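You operate a simulated robot arm through the tools that you are given. There is no shell and no other tool. Be economical: measure what you need, move in short steps, check, and stop when the job is done.

Carry out the task below with a simulated robot arm. There is one attempt and no reset: what you move stays moved.

## Task
Set up the patcher from the job card and run it empty.
Fine: switch it on, set heat and dwell as on the card, push the empty slide in; one run; the three blocks by the patcher stay.
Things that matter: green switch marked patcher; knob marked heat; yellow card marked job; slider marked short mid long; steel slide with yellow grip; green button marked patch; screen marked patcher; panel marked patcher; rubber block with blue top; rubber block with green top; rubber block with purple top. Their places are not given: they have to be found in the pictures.

Only the result counts: the job must be done as asked and must still hold three seconds after the hand-in. Knocking over, shifting, dropping, spilling or breaking anything else fails it.

## Robot
A 6-joint arm with a two-finger parallel gripper, fixed in place. Base frame: the origin is at the foot of the arm, x ahead of it, y to its left, z up; the work surface is at about z = 802. Lengths are in mm, angles in degrees, forces in N, time in s.
With the tool pointing down near the work surface it reaches from about 240 to 640 mm from the base axis. Its first joint turns from -66.0 to 66.0 degrees. Payload 2.7 kg.
Tool frame: the origin (TCP) lies between the finger pads and is the grasp point; the fingertips stand 23 mm ahead of it; z points along the fingers, y is the line along which they close. The gripper opens to 94 mm. The fingers are 38 mm wide and 10 mm thick; the gripper's body (54 by 96 mm) begins 39 mm behind the TCP.
Orientation is that of the tool frame in the base frame, as a unit quaternion [w, x, y, z]. With the fingers straight down and closing along the base's y, the tool's x points along the base's -x, its y along +y and its z along -z.

## Interface
- The arm moves only by the tool drive_tool. Its argument "deltas" is one flat list of numbers, 7 for each row, row after row: the shift along the tool's x, y, z in units of 300 mm (1.0 is 300 mm), then the turn, a rotation vector about the tool's x, y, z in units of 120 degrees (1.0 is 120 degrees), then the opening in per cent of the stroke, from 0 (shut) to 100 (fully open). In form: [tx, ty, tz, wx, wy, wz, fingers, tx, ty, tz, wx, wy, wz, fingers, ...]. A call has 1 to 20 rows; each row is the pose to reach, as a shift and turn from the pose commanded when the call began, along the tool's axes at that moment. A call with a number of a shift or a turn outside -1 to 1 is refused whole. Each row takes 0.2 s and may step no farther than 50 mm and 8.6 degrees from the row before; otherwise, or with a gripper value out of range, the whole call is refused. A pose out of reach is approached as far as the arm can. The call stops where the force on the tool passes 50 N (or 10 N more than at its start, if that is more) or the arm is blocked; 0.2 s more then pass. The fingers move at their own pace (about 45 mm/s each) and stop on an object; they squeeze with about 21 N. The grip force told is the motor's: it shows also when the fingers shut on nothing. Time passes only in rows, and 0.2 s behind the last, so rows that repeat a pose let the fingers close. The reply holds the time, the measured pose of the TCP, the force on the tool along the base axes, the opening and the grip force, in the units named above and with some noise.
- Cameras (640 x 400 px; columns grow to the right, rows downward): "scene" is fixed at [89, -476, 1377.1]; the picture's right is [0.35, -0.94, 0.00], its down [-0.75, -0.27, -0.61] and it looks along [0.57, 0.21, -0.80] (base axes); focal length 341 px, centre (320, 200). "wrist" rides on the gripper at [-39, 0, -44] in the tool frame; the picture's right is [0.00, -1.00, 0.00], its down [0.97, 0.00, -0.24] and it looks along [0.24, 0.00, 0.97] (tool axes); focal length 218 px, centre (320, 200).
- capture(camera): a new picture of that camera. It takes no simulated time.
- pixel_to_xyz(camera, pixels): for up to 12 pixels [column, row] of the newest picture of that camera ("zoom" is the newest enlarged one), the place [x, y, z] in the base frame of the surface seen there, good to about 2 mm. It takes no simulated time.
- inspect(camera, box): a new picture of the part [left, top, right, bottom] of that camera's present view, enlarged. It takes no simulated time.
- hand_in(): hands the job in; it is judged then, once.

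Work in short steps. Measure before you move; look again where a grasp or a placing could have gone wrong, and mend it. You have 80 turns and 38 pictures in all, those below and enlarged ones among them. Open the gripper and draw the arm clear of the work before you hand the job in, unless the task says otherwise; then end with one line.

The tools are called as a command line: name --argument value ..., lists and objects as JSON in quotes. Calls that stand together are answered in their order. drive_tool: Moves the arm, as the interface text tells. Its arguments: {"type":"object","properties":{"deltas":{"type":"array"}},"required":["deltas"]} The other tools are called the same way: capture (camera) takes a picture; pixel_to_xyz (camera, pixels) gives the place of the surface under pixels of a picture; inspect (camera, box) takes an enlarged picture of a part of a camera's view; hand_in () hands the job in.

At the start:

```text
clock: 0.0
ee_pos: [389.6, -152.6, 1051.7]
orientation: [0.0, -0.001, 1.0, 0.0]
force: [-0.6, 0.5, 0.1]
width: 94.1
gripper_force: 0.1
```

scene: 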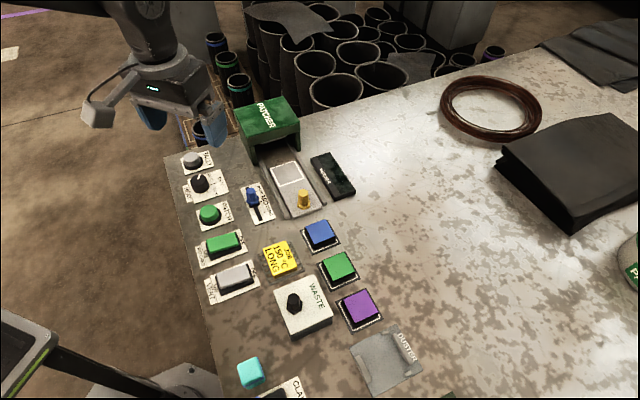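
wrist: 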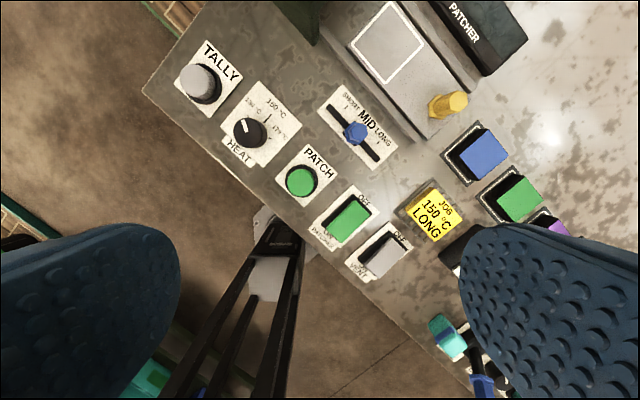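

The card reads "JOB 150 °C LONG" (wrist 435,215). I'll enlarge the panel for details of the knob, slider and switch.

inspect --camera "wrist" --box '[160, 20, 420, 280]'

inspect --camera "scene" --box '[160, 90, 400, 340]'

pixel_to_xyz --camera "wrist" --pixels '[[250, 132], [240, 130], [301, 180], [349, 217], [355, 132], [383, 155], [447, 105], [388, 45], [339, 119], [375, 152], [461, 100], [433, 207]]'

```text
1.54 times, centred on (290, 150) of wrist
```

zoom: 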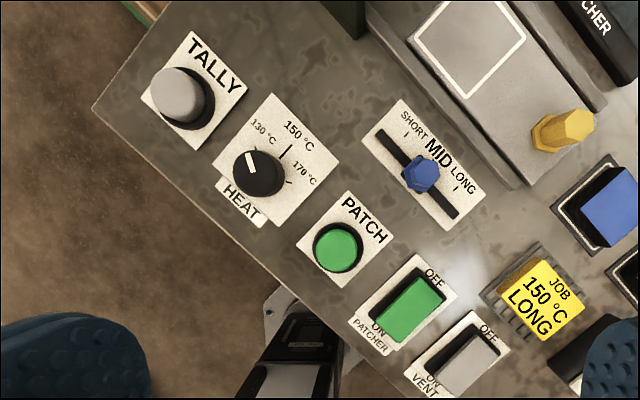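

```text
1.60 times, centred on (280, 215) of scene
```

zoom: 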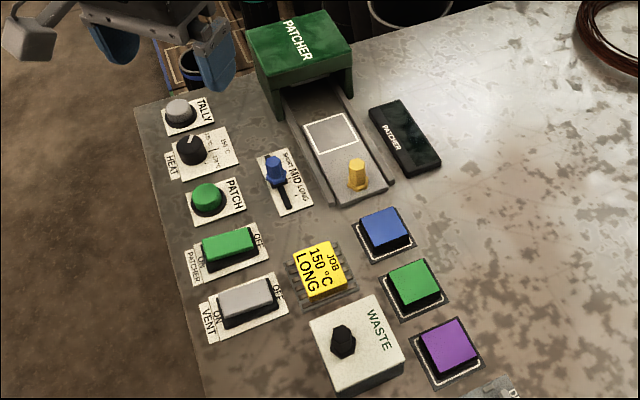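

```text
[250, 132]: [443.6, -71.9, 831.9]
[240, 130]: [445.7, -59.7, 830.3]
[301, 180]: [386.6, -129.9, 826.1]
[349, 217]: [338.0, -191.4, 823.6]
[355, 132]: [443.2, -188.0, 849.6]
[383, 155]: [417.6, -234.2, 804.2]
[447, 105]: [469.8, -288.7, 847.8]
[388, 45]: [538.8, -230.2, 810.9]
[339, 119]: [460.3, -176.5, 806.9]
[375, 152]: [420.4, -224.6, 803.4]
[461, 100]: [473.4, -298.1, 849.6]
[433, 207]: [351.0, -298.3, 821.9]
```

Heat knob at about (444,-72), patch button (387,-130), switch (338,-191), slider knob (443,-188), grip (471,-292). The knob appears to be pointing near 130. I'll go lower for a closer look.

drive_tool --deltas '[0, 0, 0.12, 0, 0, 0, 50, 0, 0, 0.24, 0, 0, 0, 0, 0, 0, 0.36, 0, 0, 0, 0, 0, 0, 0.36, 0, 0, 0, 0]'

capture --camera "wrist"

```text
clock: 1.0
ee_pos: [387.8, -152.4, 945.9]
orientation: [0.0, 0.0, 1.0, -0.001]
force: [0.1, -0.6, -0.5]
width: 6.0
gripper_force: 0.1
```

```text
33 pictures are left
```

wrist: 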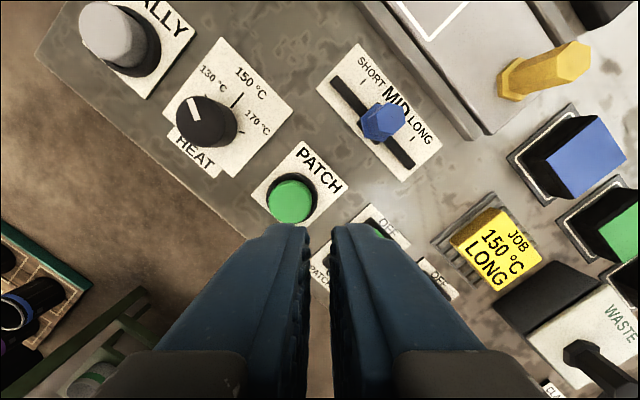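

The view is close enough to measure; I'll take points on the knob, pointer, heat marks, slot, slider knob and grip.

pixel_to_xyz --camera "wrist" --pixels '[[199, 122], [190, 101], [180, 122], [220, 124], [237, 102], [246, 131], [376, 122], [335, 80], [409, 164], [418, 136], [364, 82], [291, 202]]'

inspect --camera "wrist" --box '[140, 40, 300, 180]'

```text
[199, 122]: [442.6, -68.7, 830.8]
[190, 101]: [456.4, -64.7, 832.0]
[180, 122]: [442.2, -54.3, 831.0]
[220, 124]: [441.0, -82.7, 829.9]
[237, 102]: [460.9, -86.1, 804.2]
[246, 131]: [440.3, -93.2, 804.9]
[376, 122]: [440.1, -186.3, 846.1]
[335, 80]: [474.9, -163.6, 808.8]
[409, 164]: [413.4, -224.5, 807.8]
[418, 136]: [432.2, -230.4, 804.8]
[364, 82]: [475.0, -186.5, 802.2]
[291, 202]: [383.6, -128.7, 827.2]
```

```text
2.86 times, centred on (220, 110) of wrist
```

zoom: 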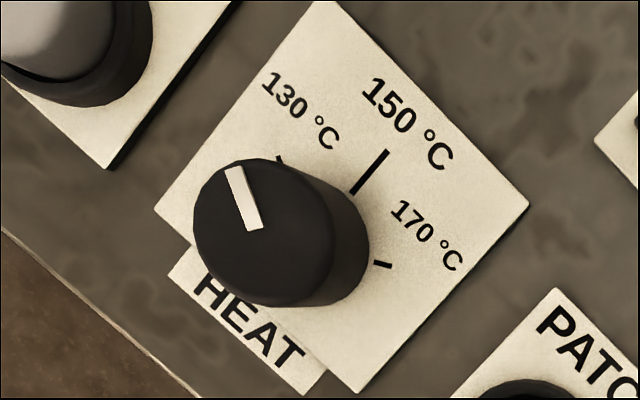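

I'll measure the marks and plate corners in the zoomed picture for exact angles, and the switch geometry.

pixel_to_xyz --camera "zoom" --pixels '[[320, 6], [522, 205], [162, 208], [354, 192], [387, 151], [375, 263], [391, 266], [280, 157], [253, 228], [236, 170], [196, 232], [333, 232]]'

```text
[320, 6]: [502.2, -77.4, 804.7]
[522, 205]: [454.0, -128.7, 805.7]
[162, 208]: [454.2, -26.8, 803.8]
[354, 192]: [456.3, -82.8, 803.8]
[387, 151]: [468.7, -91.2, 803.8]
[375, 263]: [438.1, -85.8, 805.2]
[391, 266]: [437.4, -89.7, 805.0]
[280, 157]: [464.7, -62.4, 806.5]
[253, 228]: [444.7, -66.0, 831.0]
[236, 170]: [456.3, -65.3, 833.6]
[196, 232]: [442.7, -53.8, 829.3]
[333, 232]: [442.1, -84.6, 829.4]
```

Knob centre is (442.5,-69), pointer on 130; marks are 60° apart, so I must turn 60° clockwise. Now measuring the rocker, housing and slide in the scene picture.

capture --camera "scene"

inspect --camera "scene" --box '[190, 180, 330, 280]'

pixel_to_xyz --camera "scene" --pixels '[[210, 246], [216, 245], [224, 243], [232, 240], [238, 238], [248, 131], [288, 107], [300, 127], [240, 106], [303, 190], [302, 206], [272, 187]]'

```text
31 pictures are left
```

scene: 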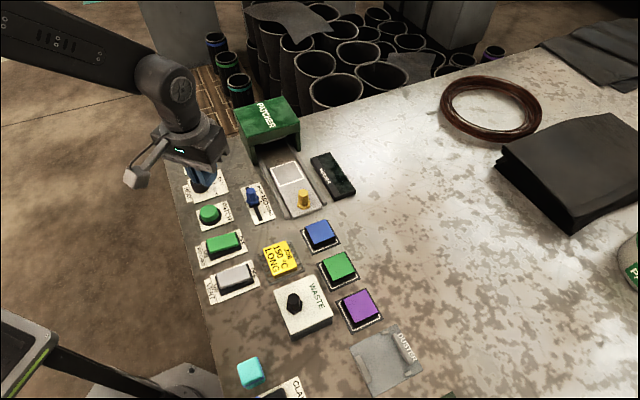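

```text
4.00 times, centred on (260, 230) of scene
```

zoom: 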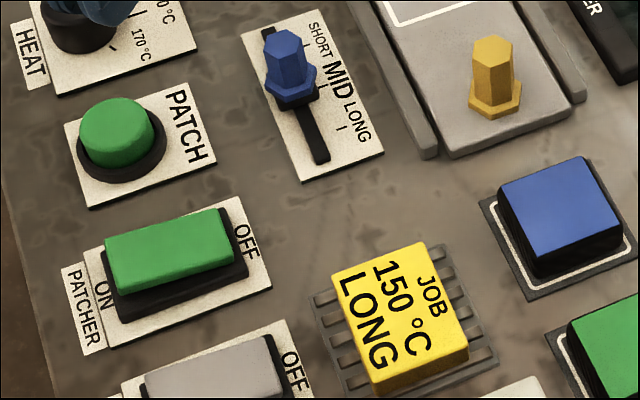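

```text
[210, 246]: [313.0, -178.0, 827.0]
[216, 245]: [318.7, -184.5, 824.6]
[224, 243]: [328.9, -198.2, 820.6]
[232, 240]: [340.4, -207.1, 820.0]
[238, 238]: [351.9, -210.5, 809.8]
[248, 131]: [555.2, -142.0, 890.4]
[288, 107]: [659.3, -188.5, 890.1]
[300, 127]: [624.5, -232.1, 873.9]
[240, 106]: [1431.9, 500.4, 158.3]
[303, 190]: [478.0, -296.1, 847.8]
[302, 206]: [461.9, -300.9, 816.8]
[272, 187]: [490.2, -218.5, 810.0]
```

Rocker is raised at its ON end (~(313,-178), z 827), low at OFF. I'll hover shut fingers above the ON end, turned 45° so the thin side lies along the rocker.

drive_tool --deltas '[0.04, -0.016, 0.04, 0, 0, -0.0625, 0, 0.08, -0.033, 0.08, 0, 0, -0.125, 0, 0.12, -0.049, 0.12, 0, 0, -0.1875, 0, 0.16, -0.065, 0.16, 0, 0, -0.25, 0, 0.2, -0.082, 0.21, 0, 0, -0.3125, 0, 0.242, -0.098, 0.26, 0, 0, -0.375, 0, 0.242, -0.098, 0.26, 0, 0, -0.375, 0, 0.242, -0.098, 0.26, 0, 0, -0.375, 0]'

inspect --camera "scene" --box '[160, 180, 300, 280]'

```text
clock: 2.8
ee_pos: [318.3, -184.1, 865.6]
orientation: [0.0, -0.383, 0.924, 0.0]
force: [-0.3, 0.1, -0.6]
width: 0.0
gripper_force: 21.0
```

```text
4.00 times, centred on (230, 230) of scene
```

zoom: 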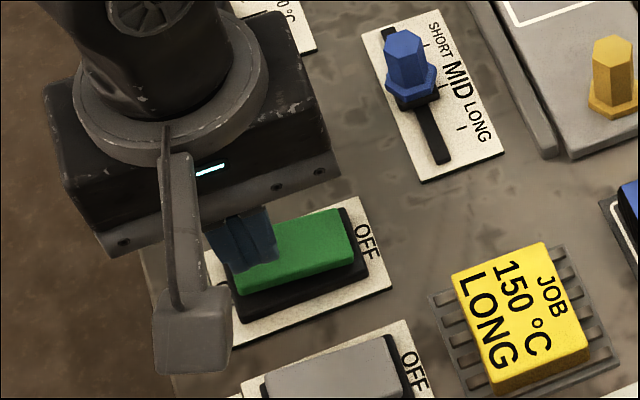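

Fingers hover over the ON end. Pressing down slowly; tips from 842 towards ~816, stops on force.

drive_tool --deltas '[0, 0, 0.02, 0, 0, 0, 0, 0, 0, 0.035, 0, 0, 0, 0, 0, 0, 0.045, 0, 0, 0, 0, 0, 0, 0.055, 0, 0, 0, 0, 0, 0, 0.065, 0, 0, 0, 0, 0, 0, 0.075, 0, 0, 0, 0, 0, 0, 0.083, 0, 0, 0, 0, 0, 0, 0.09, 0, 0, 0, 0]'

```text
clock: 4.2
ee_pos: [317.3, -181.6, 846.2]
orientation: [0.0, -0.383, 0.924, -0.001]
force: [-5.4, 5.6, 14.7]
width: 0.3
gripper_force: 21.2
stopped in row 6: the force on the tool passed its limit (the readings are from after the stop); the commanded pose is now the measured one
```

It stopped on force with tips at ~823. I'll lift and check the rocker.

drive_tool --deltas '[0, 0, -0.05, 0, 0, 0, 0, 0, 0, -0.15, 0, 0, 0, 0, 0, 0.15, -0.25, 0, 0, 0, 0, 0, 0.3, -0.25, 0, 0, 0, 0]'

inspect --camera "scene" --box '[190, 140, 370, 280]'

```text
refused: row 3 steps farther than a row can; nothing moved
```

```text
2.86 times, centred on (280, 210) of scene
```

zoom: 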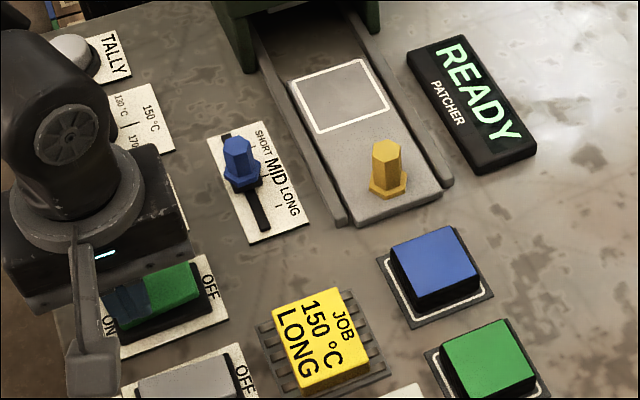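

Screen shows READY: it's on. Lift and travel above the heat knob (442.5,-69), opening the fingers to ~55%.

drive_tool --deltas '[0, 0, -0.1, 0, 0, 0, 0, 0, 0, -0.16, 0, 0, 0, 0, -0.14, -0.007, -0.16, 0, 0, 0, 20, -0.28, -0.015, -0.16, 0, 0, 0, 40, -0.42, -0.022, -0.16, 0, 0, 0, 60, -0.561, -0.03, -0.16, 0, 0, 0, 60, -0.561, -0.03, -0.16, 0, 0, 0, 60, -0.561, -0.03, -0.16, 0, 0, 0, 60]'

capture --camera "wrist"

```text
clock: 6.0
ee_pos: [443.7, -69.7, 892.9]
orientation: [0.0, -0.382, 0.924, -0.001]
force: [0.3, 0.3, 0.1]
width: 56.3
gripper_force: 0.1
```

```text
27 pictures are left
```

wrist: 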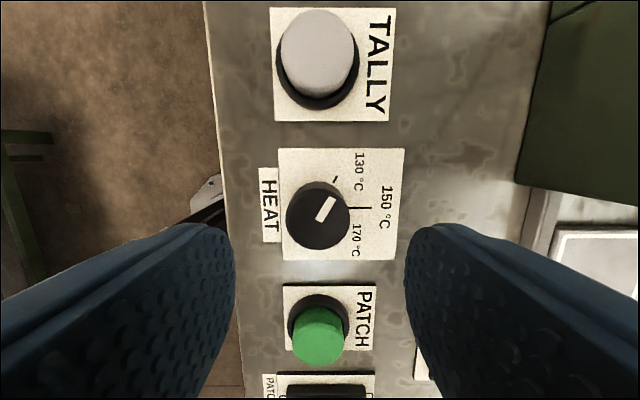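

Knob is centred between the fingers. Descend 60 mm and close on it.

drive_tool --deltas '[0, 0, 0.08, 0, 0, 0, 60, 0, 0, 0.15, 0, 0, 0, 60, 0, 0, 0.198, 0, 0, 0, 60, 0, 0, 0.198, 0, 0, 0, 33, 0, 0, 0.198, 0, 0, 0, 28, 0, 0, 0.198, 0, 0, 0, 25, 0, 0, 0.198, 0, 0, 0, 25]'

```text
clock: 7.5
ee_pos: [441.8, -69.9, 835.4]
orientation: [0.002, -0.383, 0.924, -0.002]
force: [13.8, -15.8, -9.3]
width: 34.6
gripper_force: 45.6
```

Gripped (34.6 mm). Turn 60° clockwise as seen from above, with a slight centring shift.

drive_tool --deltas '[0, -0.004, 0, 0, 0, 0.0625, 25, 0, -0.004, 0, 0, 0, 0.125, 25, 0, -0.004, 0, 0, 0, 0.1875, 25, 0, -0.004, 0, 0, 0, 0.25, 25, 0, -0.004, 0, 0, 0, 0.3125, 25, 0, -0.004, 0, 0, 0, 0.375, 25, 0, -0.004, 0, 0, 0, 0.4375, 25, 0, -0.004, 0, 0, 0, 0.5, 25, 0, -0.004, 0, 0, 0, 0.5, 25]'

capture --camera "wrist"

```text
clock: 9.6
ee_pos: [445.0, -69.3, 834.4]
orientation: [0.001, 0.132, 0.991, 0.0]
force: [-4.9, 18.1, -1.8]
width: 34.0
gripper_force: 44.9
```

```text
26 pictures are left
```

wrist: 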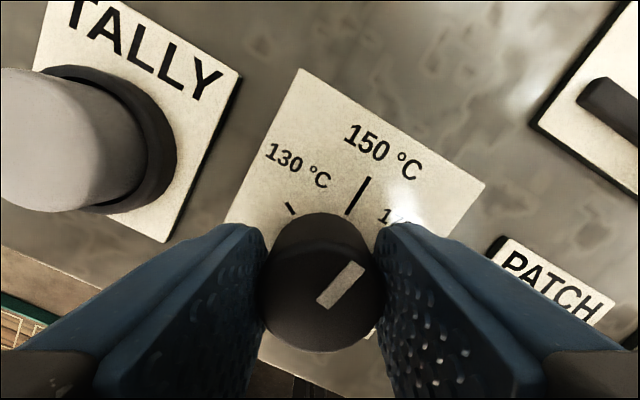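

The knob has turned with the fingers. I'll open and lift to check the pointer against the 150 mark.

drive_tool --deltas '[0, 0, 0, 0, 0, 0, 60, 0, 0, 0, 0, 0, 0, 60, 0, 0, 0, 0, 0, 0, 60, 0, 0, -0.1, 0, 0, 0, 60, 0, 0, -0.22, 0, 0, 0, 60, 0, 0, -0.35, 0, 0, 0, 60, 0, 0, -0.35, 0, 0, 0, 60]'

inspect --camera "wrist" --box '[240, 120, 400, 220]'

inspect --camera "scene" --box '[170, 140, 370, 280]'

```text
clock: 11.2
ee_pos: [440.8, -68.1, 938.7]
orientation: [0.001, 0.131, 0.991, -0.001]
force: [0.1, -0.6, 0.3]
width: 56.5
gripper_force: 0.1
```

```text
4.00 times, centred on (320, 170) of wrist
```

zoom: 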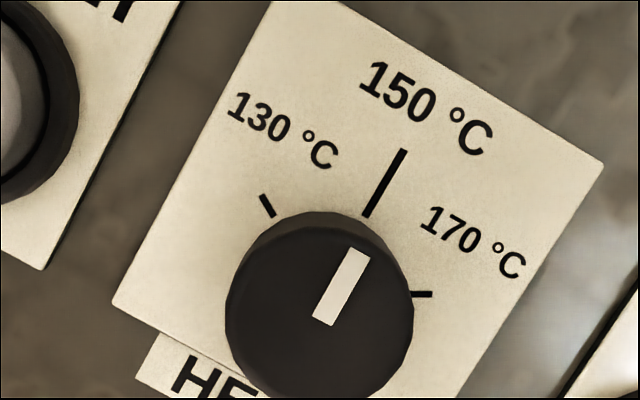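

```text
2.86 times, centred on (270, 210) of scene
```

zoom: 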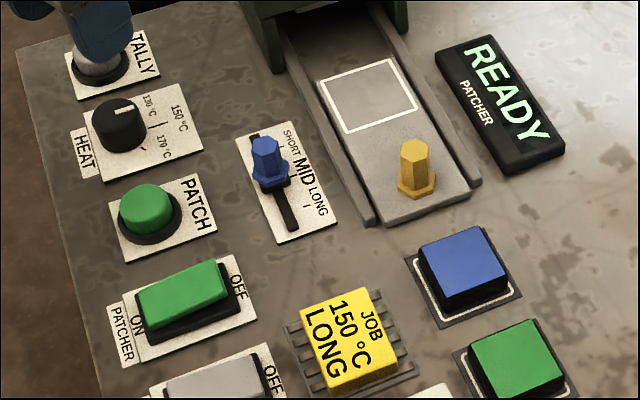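

Pointer is now parallel to and on the 150 mark. Next move above the slider knob (441,-188), turning to yaw -45° so fingers close across the slot.

drive_tool --deltas '[-0.013, -0.048, 0, 0, 0, -0.0625, 60, -0.026, -0.096, 0, 0, 0, -0.125, 60, -0.039, -0.145, 0, 0, 0, -0.1875, 60, -0.052, -0.193, 0, 0, 0, -0.25, 60, -0.065, -0.241, 0, 0, 0, -0.3125, 60, -0.078, -0.29, 0, 0, 0, -0.375, 60, -0.091, -0.338, 0, 0, 0, -0.4375, 60, -0.104, -0.386, 0, 0, 0, -0.5, 60, -0.104, -0.386, 0, 0, 0, -0.5, 60]'

capture --camera "wrist"

```text
clock: 13.2
ee_pos: [445.6, -190.8, 942.2]
orientation: [0.001, -0.384, 0.923, -0.001]
force: [0.1, -0.4, 0.3]
width: 56.6
gripper_force: 0.1
```

```text
23 pictures are left
```

wrist: 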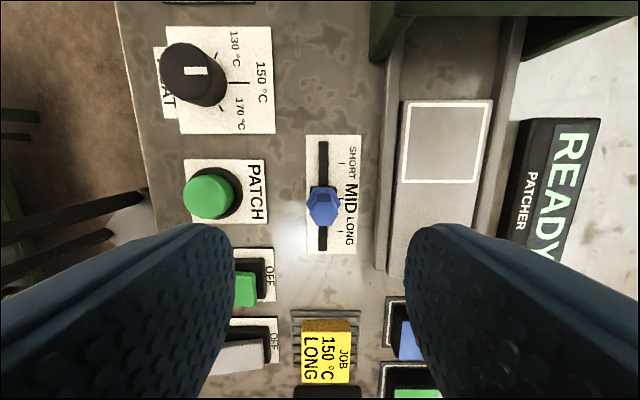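

The view is now aligned with the panel. Measuring slider knob, ticks and slot ends, plus slide geometry.

inspect --camera "wrist" --box '[290, 130, 370, 260]'

pixel_to_xyz --camera "wrist" --pixels '[[323, 208], [313, 208], [334, 208], [322, 145], [322, 248], [340, 163], [340, 230], [384, 265], [400, 275], [402, 145], [385, 60], [500, 180]]'

```text
3.08 times, centred on (330, 195) of wrist
```

zoom: 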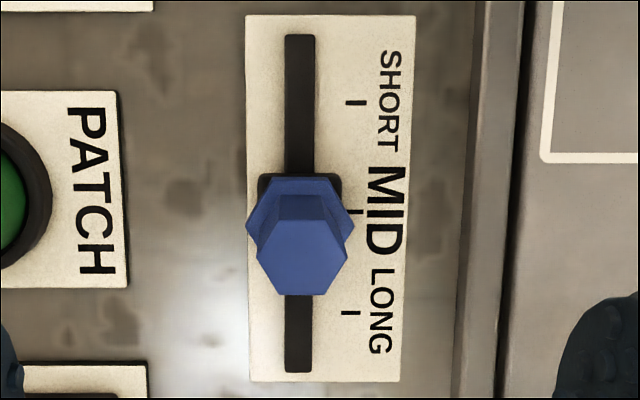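

```text
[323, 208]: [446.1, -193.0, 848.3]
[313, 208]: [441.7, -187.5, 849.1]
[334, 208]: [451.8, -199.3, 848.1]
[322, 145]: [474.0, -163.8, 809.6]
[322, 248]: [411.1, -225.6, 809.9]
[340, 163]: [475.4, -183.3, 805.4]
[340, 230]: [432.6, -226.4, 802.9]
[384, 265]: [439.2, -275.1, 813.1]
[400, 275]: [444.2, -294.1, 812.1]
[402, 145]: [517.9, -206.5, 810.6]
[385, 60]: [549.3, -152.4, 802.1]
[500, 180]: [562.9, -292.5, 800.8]
```

Knob sits at MID; LONG is 30 mm further along tool +x. Descend around the knob (tips ~833) and close.

drive_tool --deltas '[0.012, -0.003, 0.1, 0, 0, 0, 60, 0.012, -0.003, 0.2, 0, 0, 0, 60, 0.012, -0.003, 0.285, 0, 0, 0, 60, 0.012, -0.003, 0.285, 0, 0, 0, 30, 0.012, -0.003, 0.285, 0, 0, 0, 10, 0.012, -0.003, 0.285, 0, 0, 0, 5, 0.012, -0.003, 0.285, 0, 0, 0, 5]'

inspect --camera "scene" --box '[190, 150, 330, 250]'

```text
clock: 14.8
ee_pos: [443.4, -195.0, 854.9]
orientation: [0.004, -0.383, 0.924, -0.006]
force: [27.0, -27.5, -12.2]
width: 19.4
gripper_force: 44.5
```

```text
4.00 times, centred on (260, 200) of scene
```

zoom: 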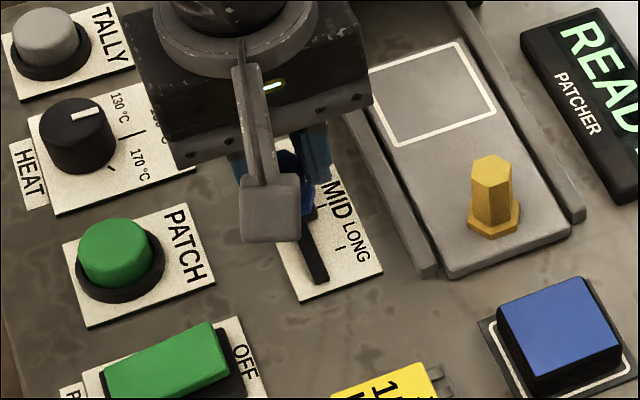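

Gripped, with ~38 N sideways toward (+x,-y). I relieve that by 3 mm in tool -y, then slide 30 mm along the slot to LONG.

drive_tool --deltas '[0, -0.005, 0, 0, 0, 0, 5, 0, -0.01, 0, 0, 0, 0, 5, 0.02, -0.01, 0, 0, 0, 0, 5, 0.04, -0.01, 0, 0, 0, 0, 5, 0.06, -0.01, 0, 0, 0, 0, 5, 0.08, -0.01, 0, 0, 0, 0, 5, 0.102, -0.01, 0, 0, 0, 0, 5, 0.102, -0.01, 0, 0, 0, 0, 5]'

```text
clock: 16.6
ee_pos: [424.1, -216.1, 853.9]
orientation: [0.0, -0.383, 0.924, -0.001]
force: [2.7, 13.8, 25.2]
width: 19.5
gripper_force: 44.8
```

Carriage moved ~29 mm. Open, lift and check against the LONG tick.

drive_tool --deltas '[0, 0, 0, 0, 0, 0, 60, 0, 0, 0, 0, 0, 0, 60, 0, 0, 0, 0, 0, 0, 60, 0, 0, -0.1, 0, 0, 0, 60, 0, 0, -0.2, 0, 0, 0, 60, 0, 0, -0.3, 0, 0, 0, 60, 0, 0, -0.3, 0, 0, 0, 60]'

inspect --camera "wrist" --box '[250, 80, 410, 220]'

inspect --camera "scene" --box '[190, 150, 370, 270]'

```text
clock: 18.1
ee_pos: [421.6, -214.4, 943.2]
orientation: [0.0, -0.383, 0.924, -0.001]
force: [0.0, 0.1, 0.4]
width: 56.6
gripper_force: 0.0
```

```text
2.86 times, centred on (330, 150) of wrist
```

zoom: 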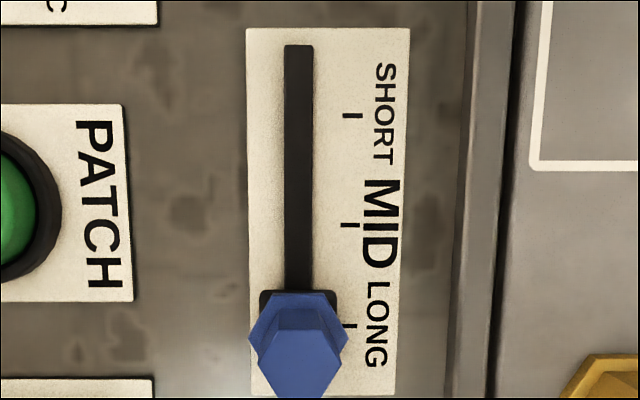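

```text
3.33 times, centred on (280, 210) of scene
```

zoom: 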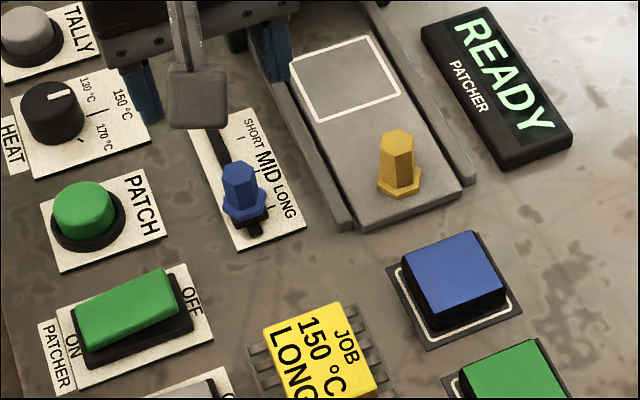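

Carriage sits on LONG the same way it sat on MID before. Now measuring the yellow grip, blue block and the housing to plan the push.

capture --camera "scene"

pixel_to_xyz --camera "scene" --pixels '[[318, 233], [304, 227], [326, 220], [333, 240], [303, 190], [299, 192], [307, 190], [303, 200], [288, 174], [244, 140], [300, 140], [291, 217]]'

```text
18 pictures are left
```

scene: 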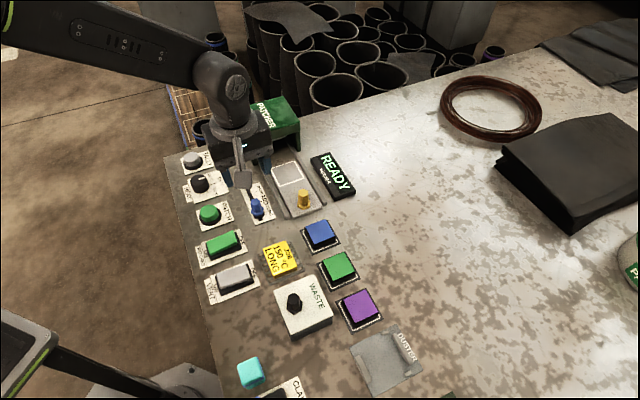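

```text
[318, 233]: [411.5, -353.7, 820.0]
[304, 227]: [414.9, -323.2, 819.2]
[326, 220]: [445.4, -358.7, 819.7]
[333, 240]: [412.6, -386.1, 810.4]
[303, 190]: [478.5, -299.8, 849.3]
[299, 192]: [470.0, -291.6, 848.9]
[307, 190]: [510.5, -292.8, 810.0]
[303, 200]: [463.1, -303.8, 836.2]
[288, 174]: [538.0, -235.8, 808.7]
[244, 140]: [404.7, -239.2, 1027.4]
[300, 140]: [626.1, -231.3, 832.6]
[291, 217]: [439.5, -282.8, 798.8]
```

Blue block's top is z 820, near edge just behind where the fingers go; tips at 826 clear it. Move behind the yellow grip (475,-296) with shut fingers and descend.

drive_tool --deltas '[0.06, -0.08, 0, 0, 0, 0, 30, 0.12, -0.16, 0, 0, 0, 0, 0, 0.18, -0.24, 0, 0, 0, 0, 0, 0.208, -0.314, 0, 0, 0, 0, 0, 0.208, -0.314, 0.1, 0, 0, 0, 0, 0.208, -0.314, 0.2, 0, 0, 0, 0, 0.208, -0.314, 0.312, 0, 0, 0, 0, 0.208, -0.314, 0.312, 0, 0, 0, 0]'

capture --camera "wrist"

inspect --camera "scene" --box '[220, 140, 380, 260]'

```text
clock: 19.9
ee_pos: [445.0, -325.0, 851.2]
orientation: [0.001, -0.383, 0.924, -0.001]
force: [0.0, 0.5, -0.6]
width: 0.2
gripper_force: 21.0
```

```text
17 pictures are left
```

wrist: 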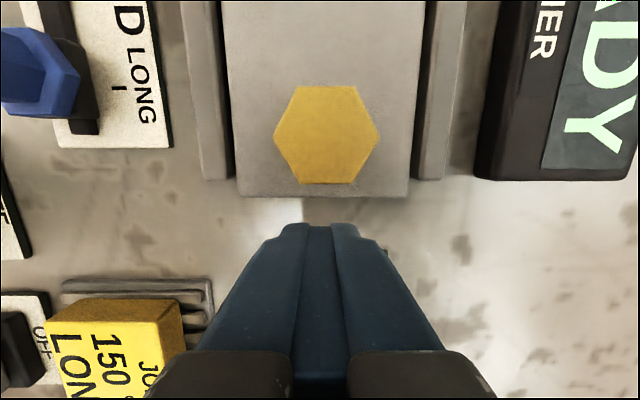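

```text
3.33 times, centred on (300, 200) of scene
```

zoom: 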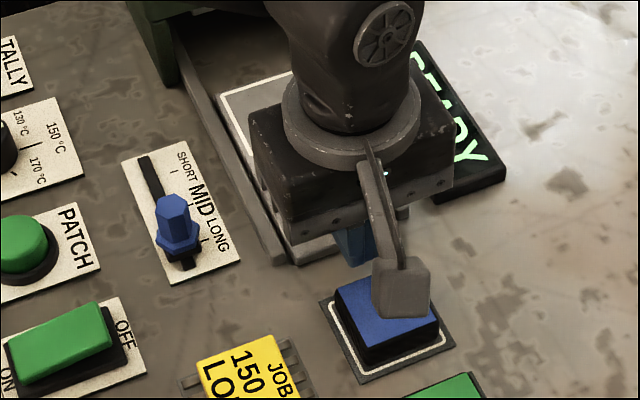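

Fingers are lined up behind the grip. Push along tool -x in small steps, first 80 mm.

drive_tool --deltas '[-0.03, -0.003, 0, 0, 0, 0, 0, -0.06, -0.003, 0, 0, 0, 0, 0, -0.09, -0.003, 0, 0, 0, 0, 0, -0.12, -0.003, 0, 0, 0, 0, 0, -0.15, -0.003, 0, 0, 0, 0, 0, -0.18, -0.003, 0, 0, 0, 0, 0, -0.21, -0.003, 0, 0, 0, 0, 0, -0.24, -0.003, 0, 0, 0, 0, 0, -0.27, -0.003, 0, 0, 0, 0, 0]'

capture --camera "wrist"

inspect --camera "scene" --box '[220, 80, 380, 220]'

```text
clock: 21.9
ee_pos: [502.8, -271.7, 851.5]
orientation: [0.0, -0.382, 0.924, -0.001]
force: [0.0, -1.6, 0.1]
width: 0.0
gripper_force: 21.2
```

```text
15 pictures are left
```

wrist: 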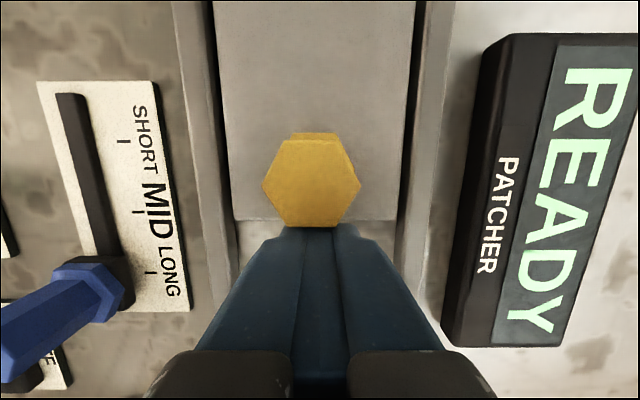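

```text
2.86 times, centred on (300, 150) of scene
```

zoom: 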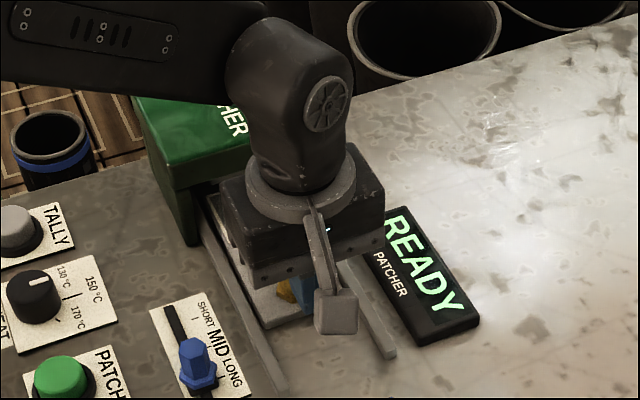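

The slide follows nicely (~65 mm so far). Continue in 6 mm steps until it stops, at most 57 mm more.

drive_tool --deltas '[-0.02, 0, 0, 0, 0, 0, 0, -0.04, 0, 0, 0, 0, 0, 0, -0.06, 0, 0, 0, 0, 0, 0, -0.08, 0, 0, 0, 0, 0, 0, -0.1, 0, 0, 0, 0, 0, 0, -0.115, 0, 0, 0, 0, 0, 0, -0.13, 0, 0, 0, 0, 0, 0, -0.145, 0, 0, 0, 0, 0, 0, -0.16, 0, 0, 0, 0, 0, 0, -0.175, 0, 0, 0, 0, 0, 0, -0.19, 0, 0, 0, 0, 0, 0]'

capture --camera "wrist"

```text
clock: 23.6
ee_pos: [525.4, -250.6, 849.6]
orientation: [-0.008, -0.38, 0.925, 0.001]
force: [-10.5, -2.8, 4.9]
width: 0.0
gripper_force: 20.9
stopped in row 8: the force on the tool passed its limit (the readings are from after the stop); the commanded pose is now the measured one
```

```text
13 pictures are left
```

wrist: 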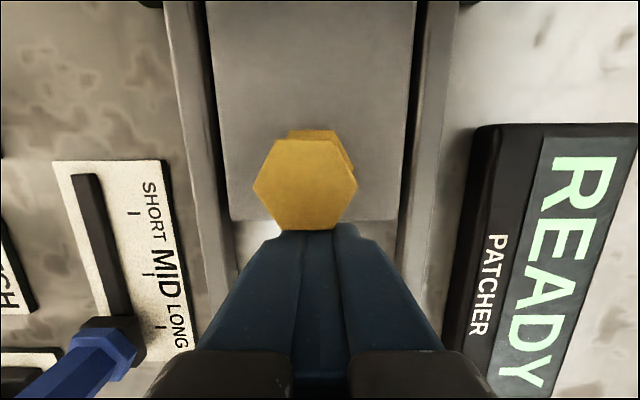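

Stopped on force at ~95 mm travel. Back off, lift and look at the slide to see if it's fully in.

drive_tool --deltas '[0.04, 0, 0, 0, 0, 0, 0, 0.08, 0, -0.1, 0, 0, 0, 0, 0.2, 0, -0.2, 0, 0, 0, 0, 0.32, 0, -0.3, 0, 0, 0, 0, 0.32, 0, -0.3, 0, 0, 0, 0]'

capture --camera "wrist"

inspect --camera "scene" --box '[220, 80, 380, 220]'

```text
clock: 24.8
ee_pos: [456.9, -313.5, 942.1]
orientation: [-0.007, -0.379, 0.925, 0.001]
force: [0.2, -0.5, -0.3]
width: 0.0
gripper_force: 21.0
```

```text
12 pictures are left
```

wrist: 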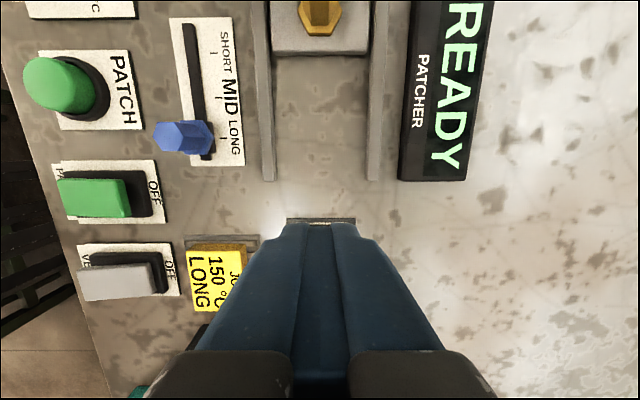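

```text
2.86 times, centred on (300, 150) of scene
```

zoom: 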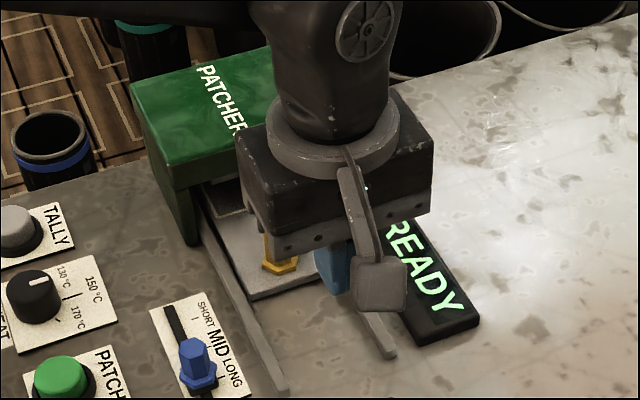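

The slide is in a good way; I'll clear the view by moving over to the PATCH button (385,-129), then check.

drive_tool --deltas '[-0.05, 0.12, 0, 0, 0, 0, 0, -0.1, 0.24, 0, 0, 0, 0, 0, -0.15, 0.36, 0, 0, 0, 0, 0, -0.2, 0.48, 0, 0, 0, 0, 0, -0.265, 0.605, 0, 0, 0, 0, 0, -0.265, 0.605, 0, 0, 0, 0, 0]'

inspect --camera "scene" --box '[220, 80, 380, 220]'

capture --camera "wrist"

```text
clock: 26.2
ee_pos: [388.5, -133.7, 943.0]
orientation: [-0.006, -0.379, 0.925, 0.001]
force: [0.0, 0.5, 0.0]
width: 0.1
gripper_force: 21.6
```

```text
2.86 times, centred on (300, 150) of scene
```

zoom: 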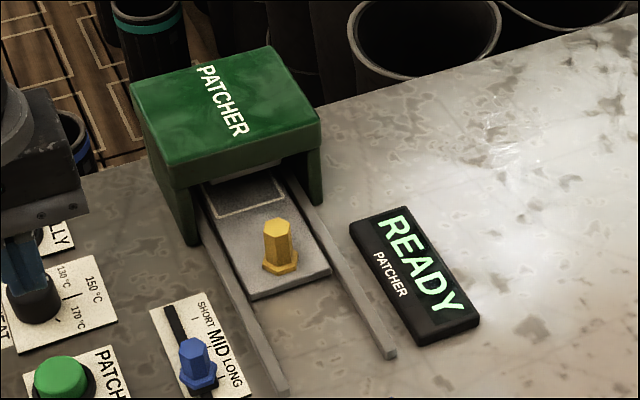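

```text
9 pictures are left
```

wrist: 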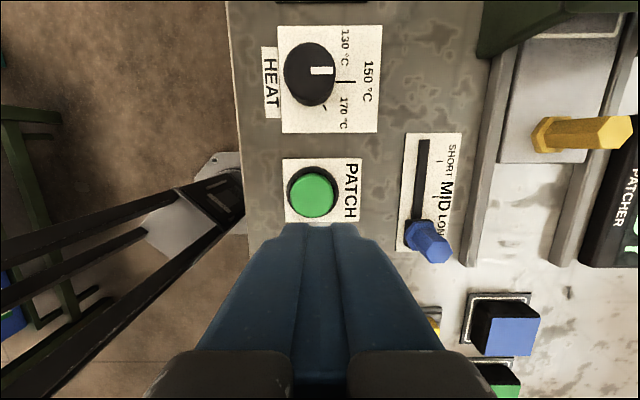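

Slide stands partly under the housing, but part of the pad is visible; I'll measure grip, pad edge and housing front to judge whether the stop was the true end.

pixel_to_xyz --camera "zoom" --pixels '[[277, 226], [278, 270], [218, 212], [302, 185], [190, 242], [318, 202], [176, 180], [320, 130], [128, 85], [268, 48], [256, 298], [240, 165]]'

```text
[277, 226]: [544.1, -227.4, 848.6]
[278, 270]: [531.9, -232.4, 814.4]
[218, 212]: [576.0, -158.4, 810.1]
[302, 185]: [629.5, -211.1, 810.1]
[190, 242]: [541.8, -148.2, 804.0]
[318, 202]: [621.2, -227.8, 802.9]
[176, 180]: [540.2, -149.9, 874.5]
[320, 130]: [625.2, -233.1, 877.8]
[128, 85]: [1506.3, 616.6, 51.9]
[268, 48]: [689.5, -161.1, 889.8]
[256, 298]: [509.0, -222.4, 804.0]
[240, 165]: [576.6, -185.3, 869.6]
```

Pad lies at depth ~295–350 within the housing's 278–374, and the stop was a hard one, so the slide is home. Descend to just above the PATCH button.

drive_tool --deltas '[0, 0.018, 0.08, 0, 0, 0, 0, 0, 0.018, 0.16, 0, 0, 0, 0, 0, 0.018, 0.24, 0, 0, 0, 0, 0, 0.018, 0.265, 0, 0, 0, 0, 0, 0.018, 0.265, 0, 0, 0, 0]'

inspect --camera "scene" --box '[150, 150, 290, 250]'

```text
clock: 27.4
ee_pos: [382.3, -128.5, 861.7]
orientation: [-0.006, -0.379, 0.925, 0.0]
force: [0.3, 0.0, -0.5]
width: 0.0
gripper_force: 20.5
```

```text
4.00 times, centred on (220, 200) of scene
```

zoom: 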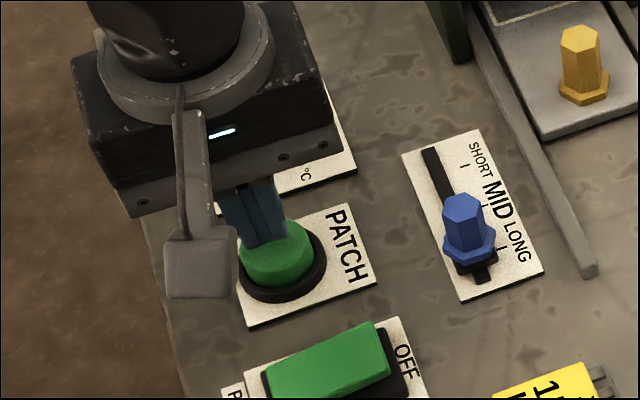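

Fingers are over the button. One press down in small steps until force stops it.

drive_tool --deltas '[0, 0, 0.015, 0, 0, 0, 0, 0, 0, 0.03, 0, 0, 0, 0, 0, 0, 0.04, 0, 0, 0, 0, 0, 0, 0.05, 0, 0, 0, 0, 0, 0, 0.06, 0, 0, 0, 0, 0, 0, 0.07, 0, 0, 0, 0]'

inspect --camera "scene" --box '[170, 90, 370, 250]'

```text
clock: 28.8
ee_pos: [383.0, -128.9, 842.4]
orientation: [-0.006, -0.38, 0.925, 0.0]
force: [-6.9, -7.0, 23.2]
width: 0.0
gripper_force: 20.8
```

```text
2.50 times, centred on (270, 170) of scene
```

zoom: 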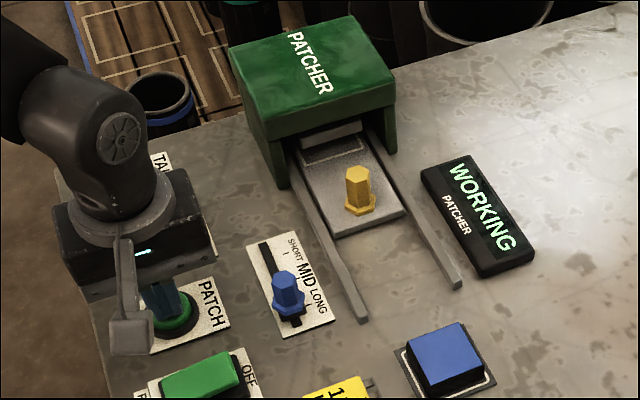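

Screen shows WORKING. Lift off, open the gripper and wait.

drive_tool --deltas '[0, 0, -0.05, 0, 0, 0, 0, 0, 0, -0.15, 0, 0, 0, 0, 0, 0, -0.3, 0, 0, 0, 0, 0, 0, -0.45, 0, 0, 0, 50, 0, 0, -0.55, 0, 0, 0, 50, 0, 0, -0.55, 0, 0, 0, 50, 0, 0, -0.55, 0, 0, 0, 50, 0, 0, -0.55, 0, 0, 0, 50, 0, 0, -0.55, 0, 0, 0, 50, 0, 0, -0.55, 0, 0, 0, 50, 0, 0, -0.55, 0, 0, 0, 50, 0, 0, -0.55, 0, 0, 0, 50, 0, 0, -0.55, 0, 0, 0, 50, 0, 0, -0.55, 0, 0, 0, 50, 0, 0, -0.55, 0, 0, 0, 50, 0, 0, -0.55, 0, 0, 0, 50, 0, 0, -0.55, 0, 0, 0, 50, 0, 0, -0.55, 0, 0, 0, 50, 0, 0, -0.55, 0, 0, 0, 50, 0, 0, -0.55, 0, 0, 0, 50]'

inspect --camera "scene" --box '[170, 90, 400, 340]'

```text
clock: 33.0
ee_pos: [386.5, -127.8, 1005.1]
orientation: [-0.005, -0.379, 0.925, 0.0]
force: [0.4, 0.4, 0.9]
width: 47.2
gripper_force: 0.1
```

```text
1.60 times, centred on (285, 215) of scene
```

zoom: 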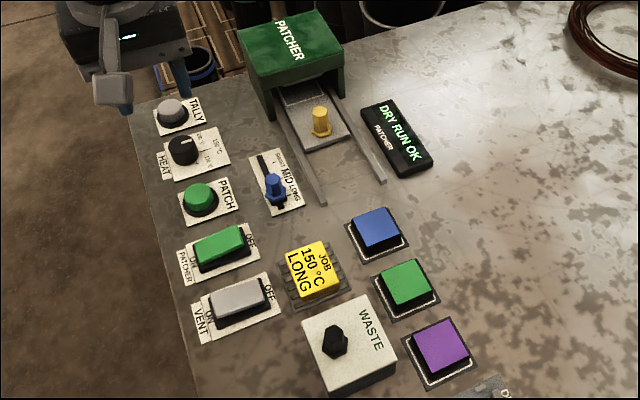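

The screen shows "DRY RUN OK", the settings still hold, the three blocks haven't moved, and the arm is clear with the gripper open. Handing in.

hand_in

```text
The job is handed in.
```

The patcher is on and set to 150 °C and LONG as on the job card; with the empty slide pushed in, it ran once and its screen showed "DRY RUN OK", and the three blocks stayed in place.
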